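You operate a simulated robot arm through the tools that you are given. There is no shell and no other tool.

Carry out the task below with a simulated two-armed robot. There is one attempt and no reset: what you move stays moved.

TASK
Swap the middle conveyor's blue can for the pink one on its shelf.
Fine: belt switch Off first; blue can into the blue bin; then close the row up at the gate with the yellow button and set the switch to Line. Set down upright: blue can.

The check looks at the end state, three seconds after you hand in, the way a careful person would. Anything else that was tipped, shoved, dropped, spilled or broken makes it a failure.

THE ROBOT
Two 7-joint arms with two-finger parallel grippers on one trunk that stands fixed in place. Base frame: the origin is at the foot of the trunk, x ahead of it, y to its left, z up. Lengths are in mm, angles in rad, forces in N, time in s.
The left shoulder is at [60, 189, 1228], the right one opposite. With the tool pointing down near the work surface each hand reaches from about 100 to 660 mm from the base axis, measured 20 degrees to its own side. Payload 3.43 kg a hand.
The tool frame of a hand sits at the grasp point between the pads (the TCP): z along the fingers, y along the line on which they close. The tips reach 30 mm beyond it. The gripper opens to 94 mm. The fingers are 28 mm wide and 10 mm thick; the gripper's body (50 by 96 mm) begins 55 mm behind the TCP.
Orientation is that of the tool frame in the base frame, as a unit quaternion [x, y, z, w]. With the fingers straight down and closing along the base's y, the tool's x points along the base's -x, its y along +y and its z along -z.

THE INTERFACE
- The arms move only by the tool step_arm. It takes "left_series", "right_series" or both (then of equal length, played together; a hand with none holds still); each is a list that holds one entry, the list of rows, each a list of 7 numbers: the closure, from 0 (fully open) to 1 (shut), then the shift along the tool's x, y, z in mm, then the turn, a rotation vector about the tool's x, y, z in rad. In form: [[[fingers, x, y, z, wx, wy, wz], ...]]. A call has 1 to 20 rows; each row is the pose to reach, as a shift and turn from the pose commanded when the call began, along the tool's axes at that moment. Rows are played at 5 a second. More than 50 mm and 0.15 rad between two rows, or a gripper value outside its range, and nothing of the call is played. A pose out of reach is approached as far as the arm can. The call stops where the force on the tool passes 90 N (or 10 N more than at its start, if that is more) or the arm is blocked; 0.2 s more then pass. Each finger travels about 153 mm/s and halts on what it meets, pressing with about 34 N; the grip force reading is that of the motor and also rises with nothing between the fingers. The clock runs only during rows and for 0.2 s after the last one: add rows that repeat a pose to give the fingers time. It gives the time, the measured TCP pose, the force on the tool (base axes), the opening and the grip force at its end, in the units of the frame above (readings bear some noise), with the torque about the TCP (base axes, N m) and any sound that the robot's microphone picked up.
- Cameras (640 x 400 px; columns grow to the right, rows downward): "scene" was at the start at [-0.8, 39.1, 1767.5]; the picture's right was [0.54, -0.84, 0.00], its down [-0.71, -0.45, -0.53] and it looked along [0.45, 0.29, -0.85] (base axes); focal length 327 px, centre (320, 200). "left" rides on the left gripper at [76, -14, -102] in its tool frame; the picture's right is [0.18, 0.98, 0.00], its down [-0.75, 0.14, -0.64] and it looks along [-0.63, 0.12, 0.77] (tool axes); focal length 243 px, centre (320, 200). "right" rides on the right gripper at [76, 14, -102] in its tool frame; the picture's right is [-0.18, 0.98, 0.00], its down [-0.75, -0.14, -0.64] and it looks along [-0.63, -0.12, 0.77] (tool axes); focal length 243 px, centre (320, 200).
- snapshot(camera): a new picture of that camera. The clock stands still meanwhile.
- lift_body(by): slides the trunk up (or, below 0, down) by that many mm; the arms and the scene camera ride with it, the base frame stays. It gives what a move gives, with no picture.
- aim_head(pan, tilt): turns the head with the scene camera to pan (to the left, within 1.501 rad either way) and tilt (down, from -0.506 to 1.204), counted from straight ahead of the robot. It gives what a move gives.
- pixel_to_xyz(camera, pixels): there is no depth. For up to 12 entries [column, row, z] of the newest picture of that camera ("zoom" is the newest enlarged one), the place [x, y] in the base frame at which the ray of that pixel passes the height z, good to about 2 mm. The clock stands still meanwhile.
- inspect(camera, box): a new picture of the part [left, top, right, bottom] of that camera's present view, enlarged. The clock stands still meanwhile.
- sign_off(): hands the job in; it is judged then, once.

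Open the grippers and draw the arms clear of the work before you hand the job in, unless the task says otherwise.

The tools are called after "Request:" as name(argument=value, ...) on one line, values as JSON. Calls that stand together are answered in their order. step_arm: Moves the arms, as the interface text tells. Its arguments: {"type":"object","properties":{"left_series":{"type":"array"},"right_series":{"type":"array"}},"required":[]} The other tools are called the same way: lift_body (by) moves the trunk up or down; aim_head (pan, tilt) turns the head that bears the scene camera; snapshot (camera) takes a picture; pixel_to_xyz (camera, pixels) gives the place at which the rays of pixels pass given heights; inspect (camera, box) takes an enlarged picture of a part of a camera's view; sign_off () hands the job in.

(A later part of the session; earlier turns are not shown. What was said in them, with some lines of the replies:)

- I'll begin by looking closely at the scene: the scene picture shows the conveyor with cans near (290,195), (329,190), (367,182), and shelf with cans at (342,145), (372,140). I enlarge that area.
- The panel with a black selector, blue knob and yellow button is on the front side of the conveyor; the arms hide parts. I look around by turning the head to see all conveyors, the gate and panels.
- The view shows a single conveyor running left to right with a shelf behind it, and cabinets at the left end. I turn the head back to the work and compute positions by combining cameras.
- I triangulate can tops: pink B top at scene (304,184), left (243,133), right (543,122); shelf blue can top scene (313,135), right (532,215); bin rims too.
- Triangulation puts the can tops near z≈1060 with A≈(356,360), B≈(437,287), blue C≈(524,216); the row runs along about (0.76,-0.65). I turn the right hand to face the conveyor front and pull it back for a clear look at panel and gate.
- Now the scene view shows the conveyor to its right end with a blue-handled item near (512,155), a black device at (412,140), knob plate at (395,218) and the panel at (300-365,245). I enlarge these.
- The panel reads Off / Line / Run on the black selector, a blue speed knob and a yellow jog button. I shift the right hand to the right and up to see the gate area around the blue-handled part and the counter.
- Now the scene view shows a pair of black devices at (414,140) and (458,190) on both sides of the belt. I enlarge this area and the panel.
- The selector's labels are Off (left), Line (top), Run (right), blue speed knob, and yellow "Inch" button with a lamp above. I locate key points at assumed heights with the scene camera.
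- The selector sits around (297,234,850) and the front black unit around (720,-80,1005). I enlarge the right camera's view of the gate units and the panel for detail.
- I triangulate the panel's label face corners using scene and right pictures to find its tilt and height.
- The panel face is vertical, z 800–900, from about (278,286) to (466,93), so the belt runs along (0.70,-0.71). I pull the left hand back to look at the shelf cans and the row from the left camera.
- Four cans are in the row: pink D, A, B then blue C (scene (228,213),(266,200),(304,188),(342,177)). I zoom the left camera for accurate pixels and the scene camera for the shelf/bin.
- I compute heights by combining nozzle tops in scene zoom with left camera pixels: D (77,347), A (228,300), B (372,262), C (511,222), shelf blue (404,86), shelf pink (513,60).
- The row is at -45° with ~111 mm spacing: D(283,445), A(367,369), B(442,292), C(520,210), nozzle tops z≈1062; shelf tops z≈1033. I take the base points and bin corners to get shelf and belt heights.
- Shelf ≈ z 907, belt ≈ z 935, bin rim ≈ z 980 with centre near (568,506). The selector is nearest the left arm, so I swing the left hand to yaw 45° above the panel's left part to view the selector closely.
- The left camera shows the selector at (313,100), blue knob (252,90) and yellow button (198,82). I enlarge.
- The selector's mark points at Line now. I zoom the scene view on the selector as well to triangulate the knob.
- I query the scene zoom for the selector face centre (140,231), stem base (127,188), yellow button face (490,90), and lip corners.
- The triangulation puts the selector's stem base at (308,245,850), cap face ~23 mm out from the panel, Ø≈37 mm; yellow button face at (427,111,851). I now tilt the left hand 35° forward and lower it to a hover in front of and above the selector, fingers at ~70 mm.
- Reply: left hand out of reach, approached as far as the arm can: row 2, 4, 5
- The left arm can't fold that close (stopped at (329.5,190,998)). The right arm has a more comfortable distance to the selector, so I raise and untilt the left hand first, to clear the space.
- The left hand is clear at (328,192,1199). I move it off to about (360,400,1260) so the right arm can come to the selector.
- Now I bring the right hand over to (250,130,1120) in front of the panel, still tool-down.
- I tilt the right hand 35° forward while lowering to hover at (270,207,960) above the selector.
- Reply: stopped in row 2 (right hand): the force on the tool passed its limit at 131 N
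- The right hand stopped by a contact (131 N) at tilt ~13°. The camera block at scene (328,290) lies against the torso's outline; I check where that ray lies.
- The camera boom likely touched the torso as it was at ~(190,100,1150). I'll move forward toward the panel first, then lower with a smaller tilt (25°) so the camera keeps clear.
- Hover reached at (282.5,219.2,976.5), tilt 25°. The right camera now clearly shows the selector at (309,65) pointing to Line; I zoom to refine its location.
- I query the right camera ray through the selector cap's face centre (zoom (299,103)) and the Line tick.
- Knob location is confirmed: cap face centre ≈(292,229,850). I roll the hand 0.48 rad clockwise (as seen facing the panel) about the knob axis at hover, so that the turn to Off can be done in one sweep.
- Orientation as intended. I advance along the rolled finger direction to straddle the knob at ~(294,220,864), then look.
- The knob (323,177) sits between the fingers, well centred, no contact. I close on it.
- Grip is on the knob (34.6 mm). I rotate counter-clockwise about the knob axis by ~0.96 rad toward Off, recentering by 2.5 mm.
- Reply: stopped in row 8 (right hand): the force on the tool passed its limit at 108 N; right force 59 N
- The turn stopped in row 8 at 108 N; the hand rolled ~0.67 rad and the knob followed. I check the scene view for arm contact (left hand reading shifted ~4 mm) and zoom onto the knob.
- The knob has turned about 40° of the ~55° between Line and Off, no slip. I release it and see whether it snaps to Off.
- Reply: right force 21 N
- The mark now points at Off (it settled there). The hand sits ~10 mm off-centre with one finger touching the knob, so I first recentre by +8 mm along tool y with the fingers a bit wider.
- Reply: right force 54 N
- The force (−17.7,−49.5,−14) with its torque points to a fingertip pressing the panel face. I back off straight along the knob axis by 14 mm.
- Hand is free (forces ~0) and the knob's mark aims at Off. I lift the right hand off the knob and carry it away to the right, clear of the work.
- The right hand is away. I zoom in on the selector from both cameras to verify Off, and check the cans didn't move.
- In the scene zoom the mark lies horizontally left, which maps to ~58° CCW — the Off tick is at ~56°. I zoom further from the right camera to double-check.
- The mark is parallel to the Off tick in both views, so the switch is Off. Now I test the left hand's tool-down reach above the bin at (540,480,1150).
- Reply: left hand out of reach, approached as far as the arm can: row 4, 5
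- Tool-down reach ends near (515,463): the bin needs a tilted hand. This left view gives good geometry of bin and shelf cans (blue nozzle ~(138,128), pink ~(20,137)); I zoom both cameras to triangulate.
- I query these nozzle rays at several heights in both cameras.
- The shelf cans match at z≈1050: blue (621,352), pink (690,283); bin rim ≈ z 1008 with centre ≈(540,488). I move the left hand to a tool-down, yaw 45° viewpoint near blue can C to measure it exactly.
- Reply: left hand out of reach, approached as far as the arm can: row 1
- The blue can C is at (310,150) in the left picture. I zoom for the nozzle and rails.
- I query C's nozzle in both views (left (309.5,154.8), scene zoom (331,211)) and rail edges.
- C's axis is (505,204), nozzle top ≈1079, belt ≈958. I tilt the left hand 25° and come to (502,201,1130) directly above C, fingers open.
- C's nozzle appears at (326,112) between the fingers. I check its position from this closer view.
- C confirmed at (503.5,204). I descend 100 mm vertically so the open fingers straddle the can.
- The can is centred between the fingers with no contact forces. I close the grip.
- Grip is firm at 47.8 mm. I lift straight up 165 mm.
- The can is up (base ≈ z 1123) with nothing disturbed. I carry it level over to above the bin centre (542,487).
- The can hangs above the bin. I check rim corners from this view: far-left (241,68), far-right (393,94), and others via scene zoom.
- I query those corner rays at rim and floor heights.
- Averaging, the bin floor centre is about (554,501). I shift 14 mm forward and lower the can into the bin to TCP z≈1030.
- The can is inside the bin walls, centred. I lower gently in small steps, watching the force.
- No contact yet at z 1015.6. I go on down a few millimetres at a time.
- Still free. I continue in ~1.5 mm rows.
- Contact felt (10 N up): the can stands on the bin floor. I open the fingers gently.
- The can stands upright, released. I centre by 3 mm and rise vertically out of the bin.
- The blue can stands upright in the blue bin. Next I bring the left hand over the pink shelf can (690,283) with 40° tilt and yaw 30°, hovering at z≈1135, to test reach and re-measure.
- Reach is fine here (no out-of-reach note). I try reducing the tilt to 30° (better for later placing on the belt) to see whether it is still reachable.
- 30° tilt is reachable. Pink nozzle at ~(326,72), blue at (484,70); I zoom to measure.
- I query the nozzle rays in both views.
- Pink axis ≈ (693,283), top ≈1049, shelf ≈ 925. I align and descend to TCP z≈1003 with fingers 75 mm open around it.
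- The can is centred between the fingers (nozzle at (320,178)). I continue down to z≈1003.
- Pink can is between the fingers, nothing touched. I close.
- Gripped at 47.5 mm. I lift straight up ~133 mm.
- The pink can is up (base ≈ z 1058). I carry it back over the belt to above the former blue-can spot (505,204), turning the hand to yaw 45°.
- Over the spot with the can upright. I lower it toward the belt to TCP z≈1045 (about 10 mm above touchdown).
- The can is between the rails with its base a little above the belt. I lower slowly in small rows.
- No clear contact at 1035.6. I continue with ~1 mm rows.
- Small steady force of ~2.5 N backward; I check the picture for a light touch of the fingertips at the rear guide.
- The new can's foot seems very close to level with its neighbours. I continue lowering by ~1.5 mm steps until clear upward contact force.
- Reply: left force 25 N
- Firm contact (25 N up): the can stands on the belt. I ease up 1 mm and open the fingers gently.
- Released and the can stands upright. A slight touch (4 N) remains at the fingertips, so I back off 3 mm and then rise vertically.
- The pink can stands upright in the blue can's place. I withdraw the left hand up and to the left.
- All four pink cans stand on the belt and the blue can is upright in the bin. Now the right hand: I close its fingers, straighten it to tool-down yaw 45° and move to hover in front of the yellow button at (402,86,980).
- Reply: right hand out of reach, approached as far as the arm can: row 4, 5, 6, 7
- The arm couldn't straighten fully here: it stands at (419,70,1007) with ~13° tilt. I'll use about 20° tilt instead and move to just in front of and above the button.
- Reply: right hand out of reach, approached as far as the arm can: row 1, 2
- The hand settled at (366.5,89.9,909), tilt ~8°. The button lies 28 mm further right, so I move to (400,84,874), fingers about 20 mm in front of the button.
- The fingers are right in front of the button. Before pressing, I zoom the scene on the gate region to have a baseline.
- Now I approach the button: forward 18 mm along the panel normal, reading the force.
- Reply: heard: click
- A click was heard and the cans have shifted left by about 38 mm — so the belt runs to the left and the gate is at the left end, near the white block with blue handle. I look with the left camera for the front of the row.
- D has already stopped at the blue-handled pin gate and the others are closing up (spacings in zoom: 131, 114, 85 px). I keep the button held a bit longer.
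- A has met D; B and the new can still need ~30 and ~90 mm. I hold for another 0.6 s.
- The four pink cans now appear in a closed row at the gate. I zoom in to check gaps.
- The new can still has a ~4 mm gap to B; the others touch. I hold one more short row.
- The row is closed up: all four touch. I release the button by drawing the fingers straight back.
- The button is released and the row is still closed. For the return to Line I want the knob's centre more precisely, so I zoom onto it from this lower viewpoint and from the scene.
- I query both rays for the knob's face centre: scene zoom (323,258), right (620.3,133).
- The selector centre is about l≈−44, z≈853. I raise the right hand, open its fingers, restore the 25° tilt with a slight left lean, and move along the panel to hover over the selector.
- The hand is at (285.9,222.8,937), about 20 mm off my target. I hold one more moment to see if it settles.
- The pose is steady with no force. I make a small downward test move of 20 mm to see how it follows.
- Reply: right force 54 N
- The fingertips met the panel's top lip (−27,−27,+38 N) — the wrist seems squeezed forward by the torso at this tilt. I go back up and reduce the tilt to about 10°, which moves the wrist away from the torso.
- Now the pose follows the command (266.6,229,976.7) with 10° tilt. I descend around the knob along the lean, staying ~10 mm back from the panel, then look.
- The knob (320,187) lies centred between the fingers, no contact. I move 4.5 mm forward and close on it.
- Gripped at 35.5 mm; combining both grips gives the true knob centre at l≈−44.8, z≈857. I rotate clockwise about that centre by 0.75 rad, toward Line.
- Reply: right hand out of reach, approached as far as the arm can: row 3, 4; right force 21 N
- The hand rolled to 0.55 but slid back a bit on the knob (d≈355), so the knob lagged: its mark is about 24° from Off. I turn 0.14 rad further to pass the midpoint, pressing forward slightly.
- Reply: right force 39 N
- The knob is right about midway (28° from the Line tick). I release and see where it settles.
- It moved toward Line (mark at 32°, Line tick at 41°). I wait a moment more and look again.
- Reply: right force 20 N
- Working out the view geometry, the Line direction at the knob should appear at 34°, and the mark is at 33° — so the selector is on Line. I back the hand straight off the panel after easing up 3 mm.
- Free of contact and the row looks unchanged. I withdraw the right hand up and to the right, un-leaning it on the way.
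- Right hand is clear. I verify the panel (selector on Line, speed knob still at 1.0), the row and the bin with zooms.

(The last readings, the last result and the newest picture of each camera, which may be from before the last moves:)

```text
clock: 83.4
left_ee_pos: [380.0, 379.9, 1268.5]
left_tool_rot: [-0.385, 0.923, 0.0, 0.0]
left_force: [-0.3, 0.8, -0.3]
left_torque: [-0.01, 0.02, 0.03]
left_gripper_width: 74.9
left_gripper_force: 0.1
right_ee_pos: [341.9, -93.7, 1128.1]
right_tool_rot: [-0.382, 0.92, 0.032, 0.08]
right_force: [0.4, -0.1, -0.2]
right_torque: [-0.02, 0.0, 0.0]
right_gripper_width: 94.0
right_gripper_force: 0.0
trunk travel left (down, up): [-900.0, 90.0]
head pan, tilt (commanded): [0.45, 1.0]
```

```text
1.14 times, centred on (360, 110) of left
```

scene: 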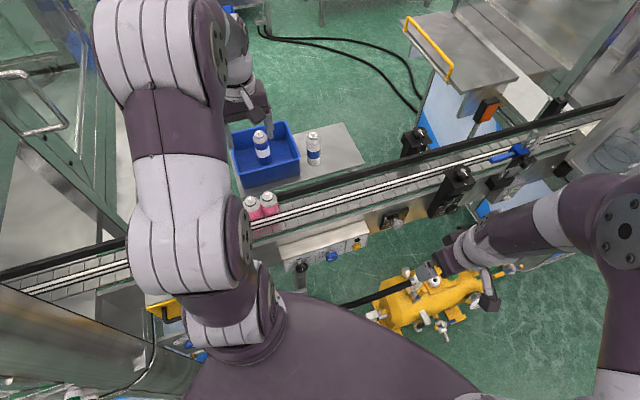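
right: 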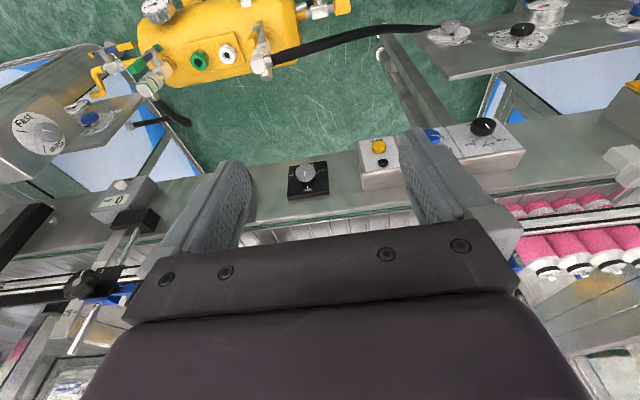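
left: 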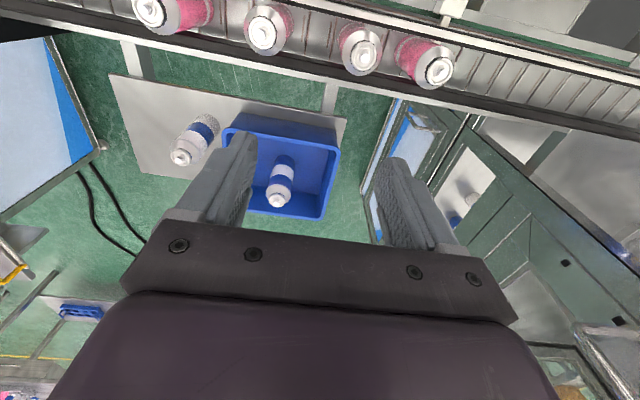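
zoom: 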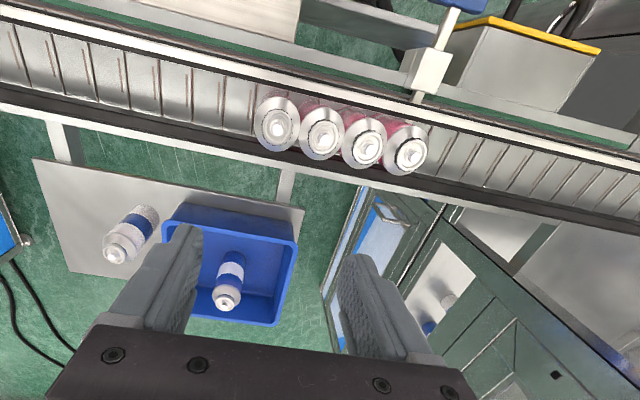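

The selector is on Line exactly as at the start, the speed knob is unchanged, four pink cans are closed up at the gate pin, and the blue can is upright in the bin. I open both grippers fully and draw the arms further clear.

Request:
step_arm(left_series=[[[0, 30, 22, -10, 0, 0, 0], [0, 65, 46, -20, 0, 0, 0], [0, 99, 70, -25, 0, 0, 0], [0, 99, 70, -25, 0, 0, 0]]], right_series=[[[0, -5, 0, -30, 0, 0, 0], [0, -10, 0, -60, 0, 0, 0], [0, -15, 0, -89, 0, 0, 0], [0, -15, 0, -89, 0, 0, 0]]])

Request:
snapshot(camera="scene")

Request:
snapshot(camera="left")

Request:
snapshot(camera="right")

```text
clock: 84.4
left_ee_pos: [260.1, 358.9, 1292.8]
left_tool_rot: [-0.384, 0.924, 0.0, 0.0]
left_force: [-0.1, -0.1, 0.4]
left_torque: [0.01, 0.03, 0.02]
left_gripper_width: 94.0
left_gripper_force: 0.1
right_ee_pos: [340.3, -94.5, 1219.0]
right_tool_rot: [-0.382, 0.92, 0.034, 0.079]
right_force: [-0.4, 0.2, 1.0]
right_torque: [0.03, 0.01, -0.01]
right_gripper_width: 93.8
right_gripper_force: 0.1
trunk travel left (down, up): [-900.0, 90.0]
head pan, tilt (commanded): [0.45, 1.0]
```

```text
taken
```

scene: 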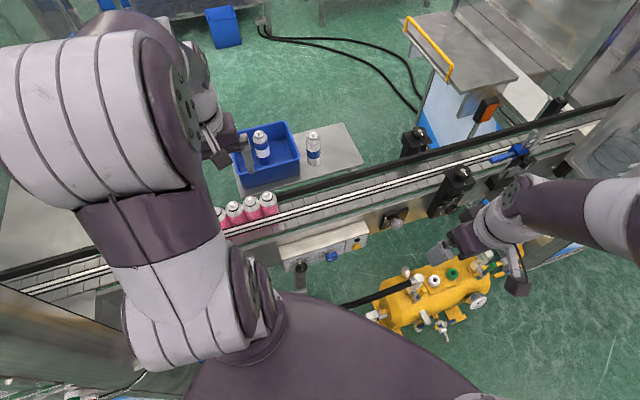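

```text
taken
```

left: 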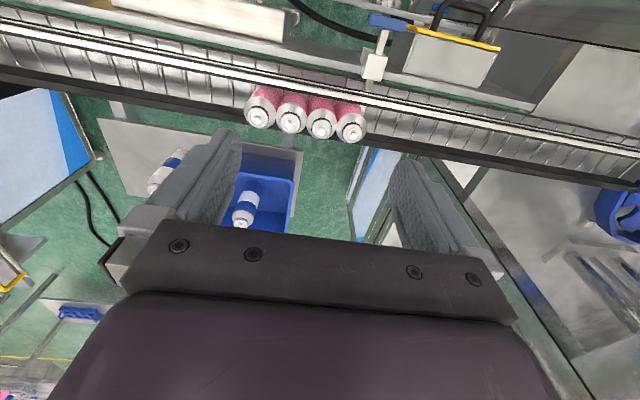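

```text
taken
```

right: 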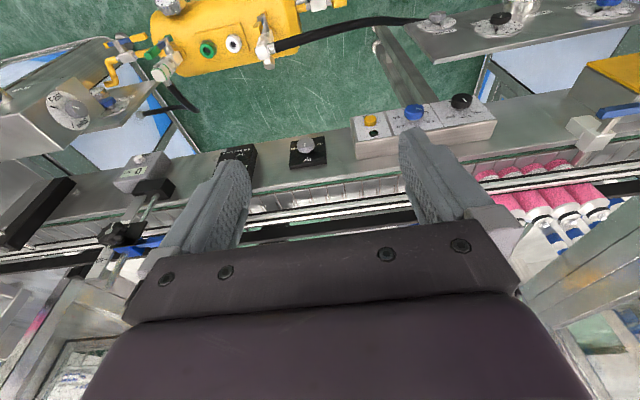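

Both arms are clear with grippers open. One last close look at the row and gate from the left camera and scene.

Request:
inspect(camera="left", box=[220, 0, 460, 160])

Request:
inspect(camera="scene", box=[200, 110, 380, 290])

```text
2.50 times, centred on (340, 80) of left
```

zoom: 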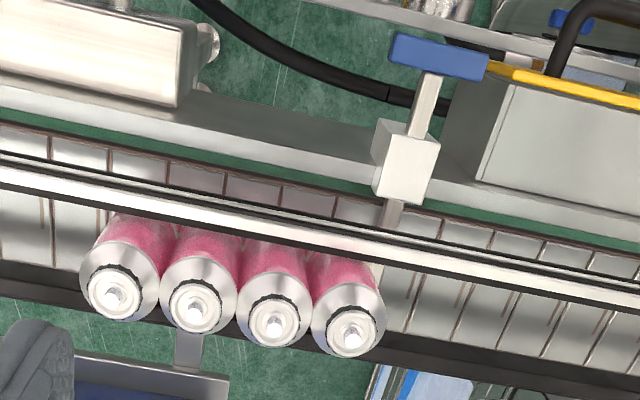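

```text
2.22 times, centred on (290, 200) of scene
```

zoom: 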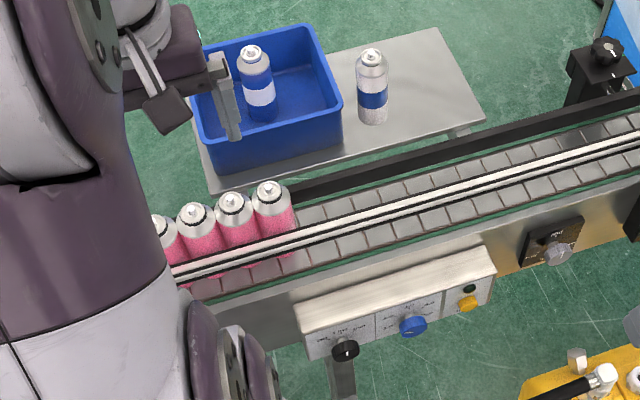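

The row of four pink cans stands upright and closed up at the gate. The blue can stands upright in the blue bin, the shelf's other can is untouched, the selector is on Line, and both arms are clear with grippers open. I hand in.

Request:
sign_off()

```text
The job is handed in.
```

I finished the swap and handed it in. I have not seen the result of the check.

- **Belt switch:** I turned it to Off before touching any can. At the end I set it back to Line and confirmed it by the knob's mark.
- **Blue can:** it went from the belt into the blue bin and stands upright there.
- **Pink can:** it went from the shelf to the blue can's place on the belt. The shelf's other blue can was not touched.
- **Row:** I held the yellow button until all four pink cans closed up at the gate. The belt runs left, and the gate is the blue-handled pin at the left end.
- **Arms:** both are drawn clear with the grippers open.

There were a few hard contacts along the way:

- The right hand stopped once at 131 N, probably when its camera touched the robot's own torso.
- Turning the switch to Off stopped once at 108 N.
- The right fingertips pressed the panel face, and later its top lip.

In the last pictures, the speed knob was where it started and nothing looked shifted or tipped.
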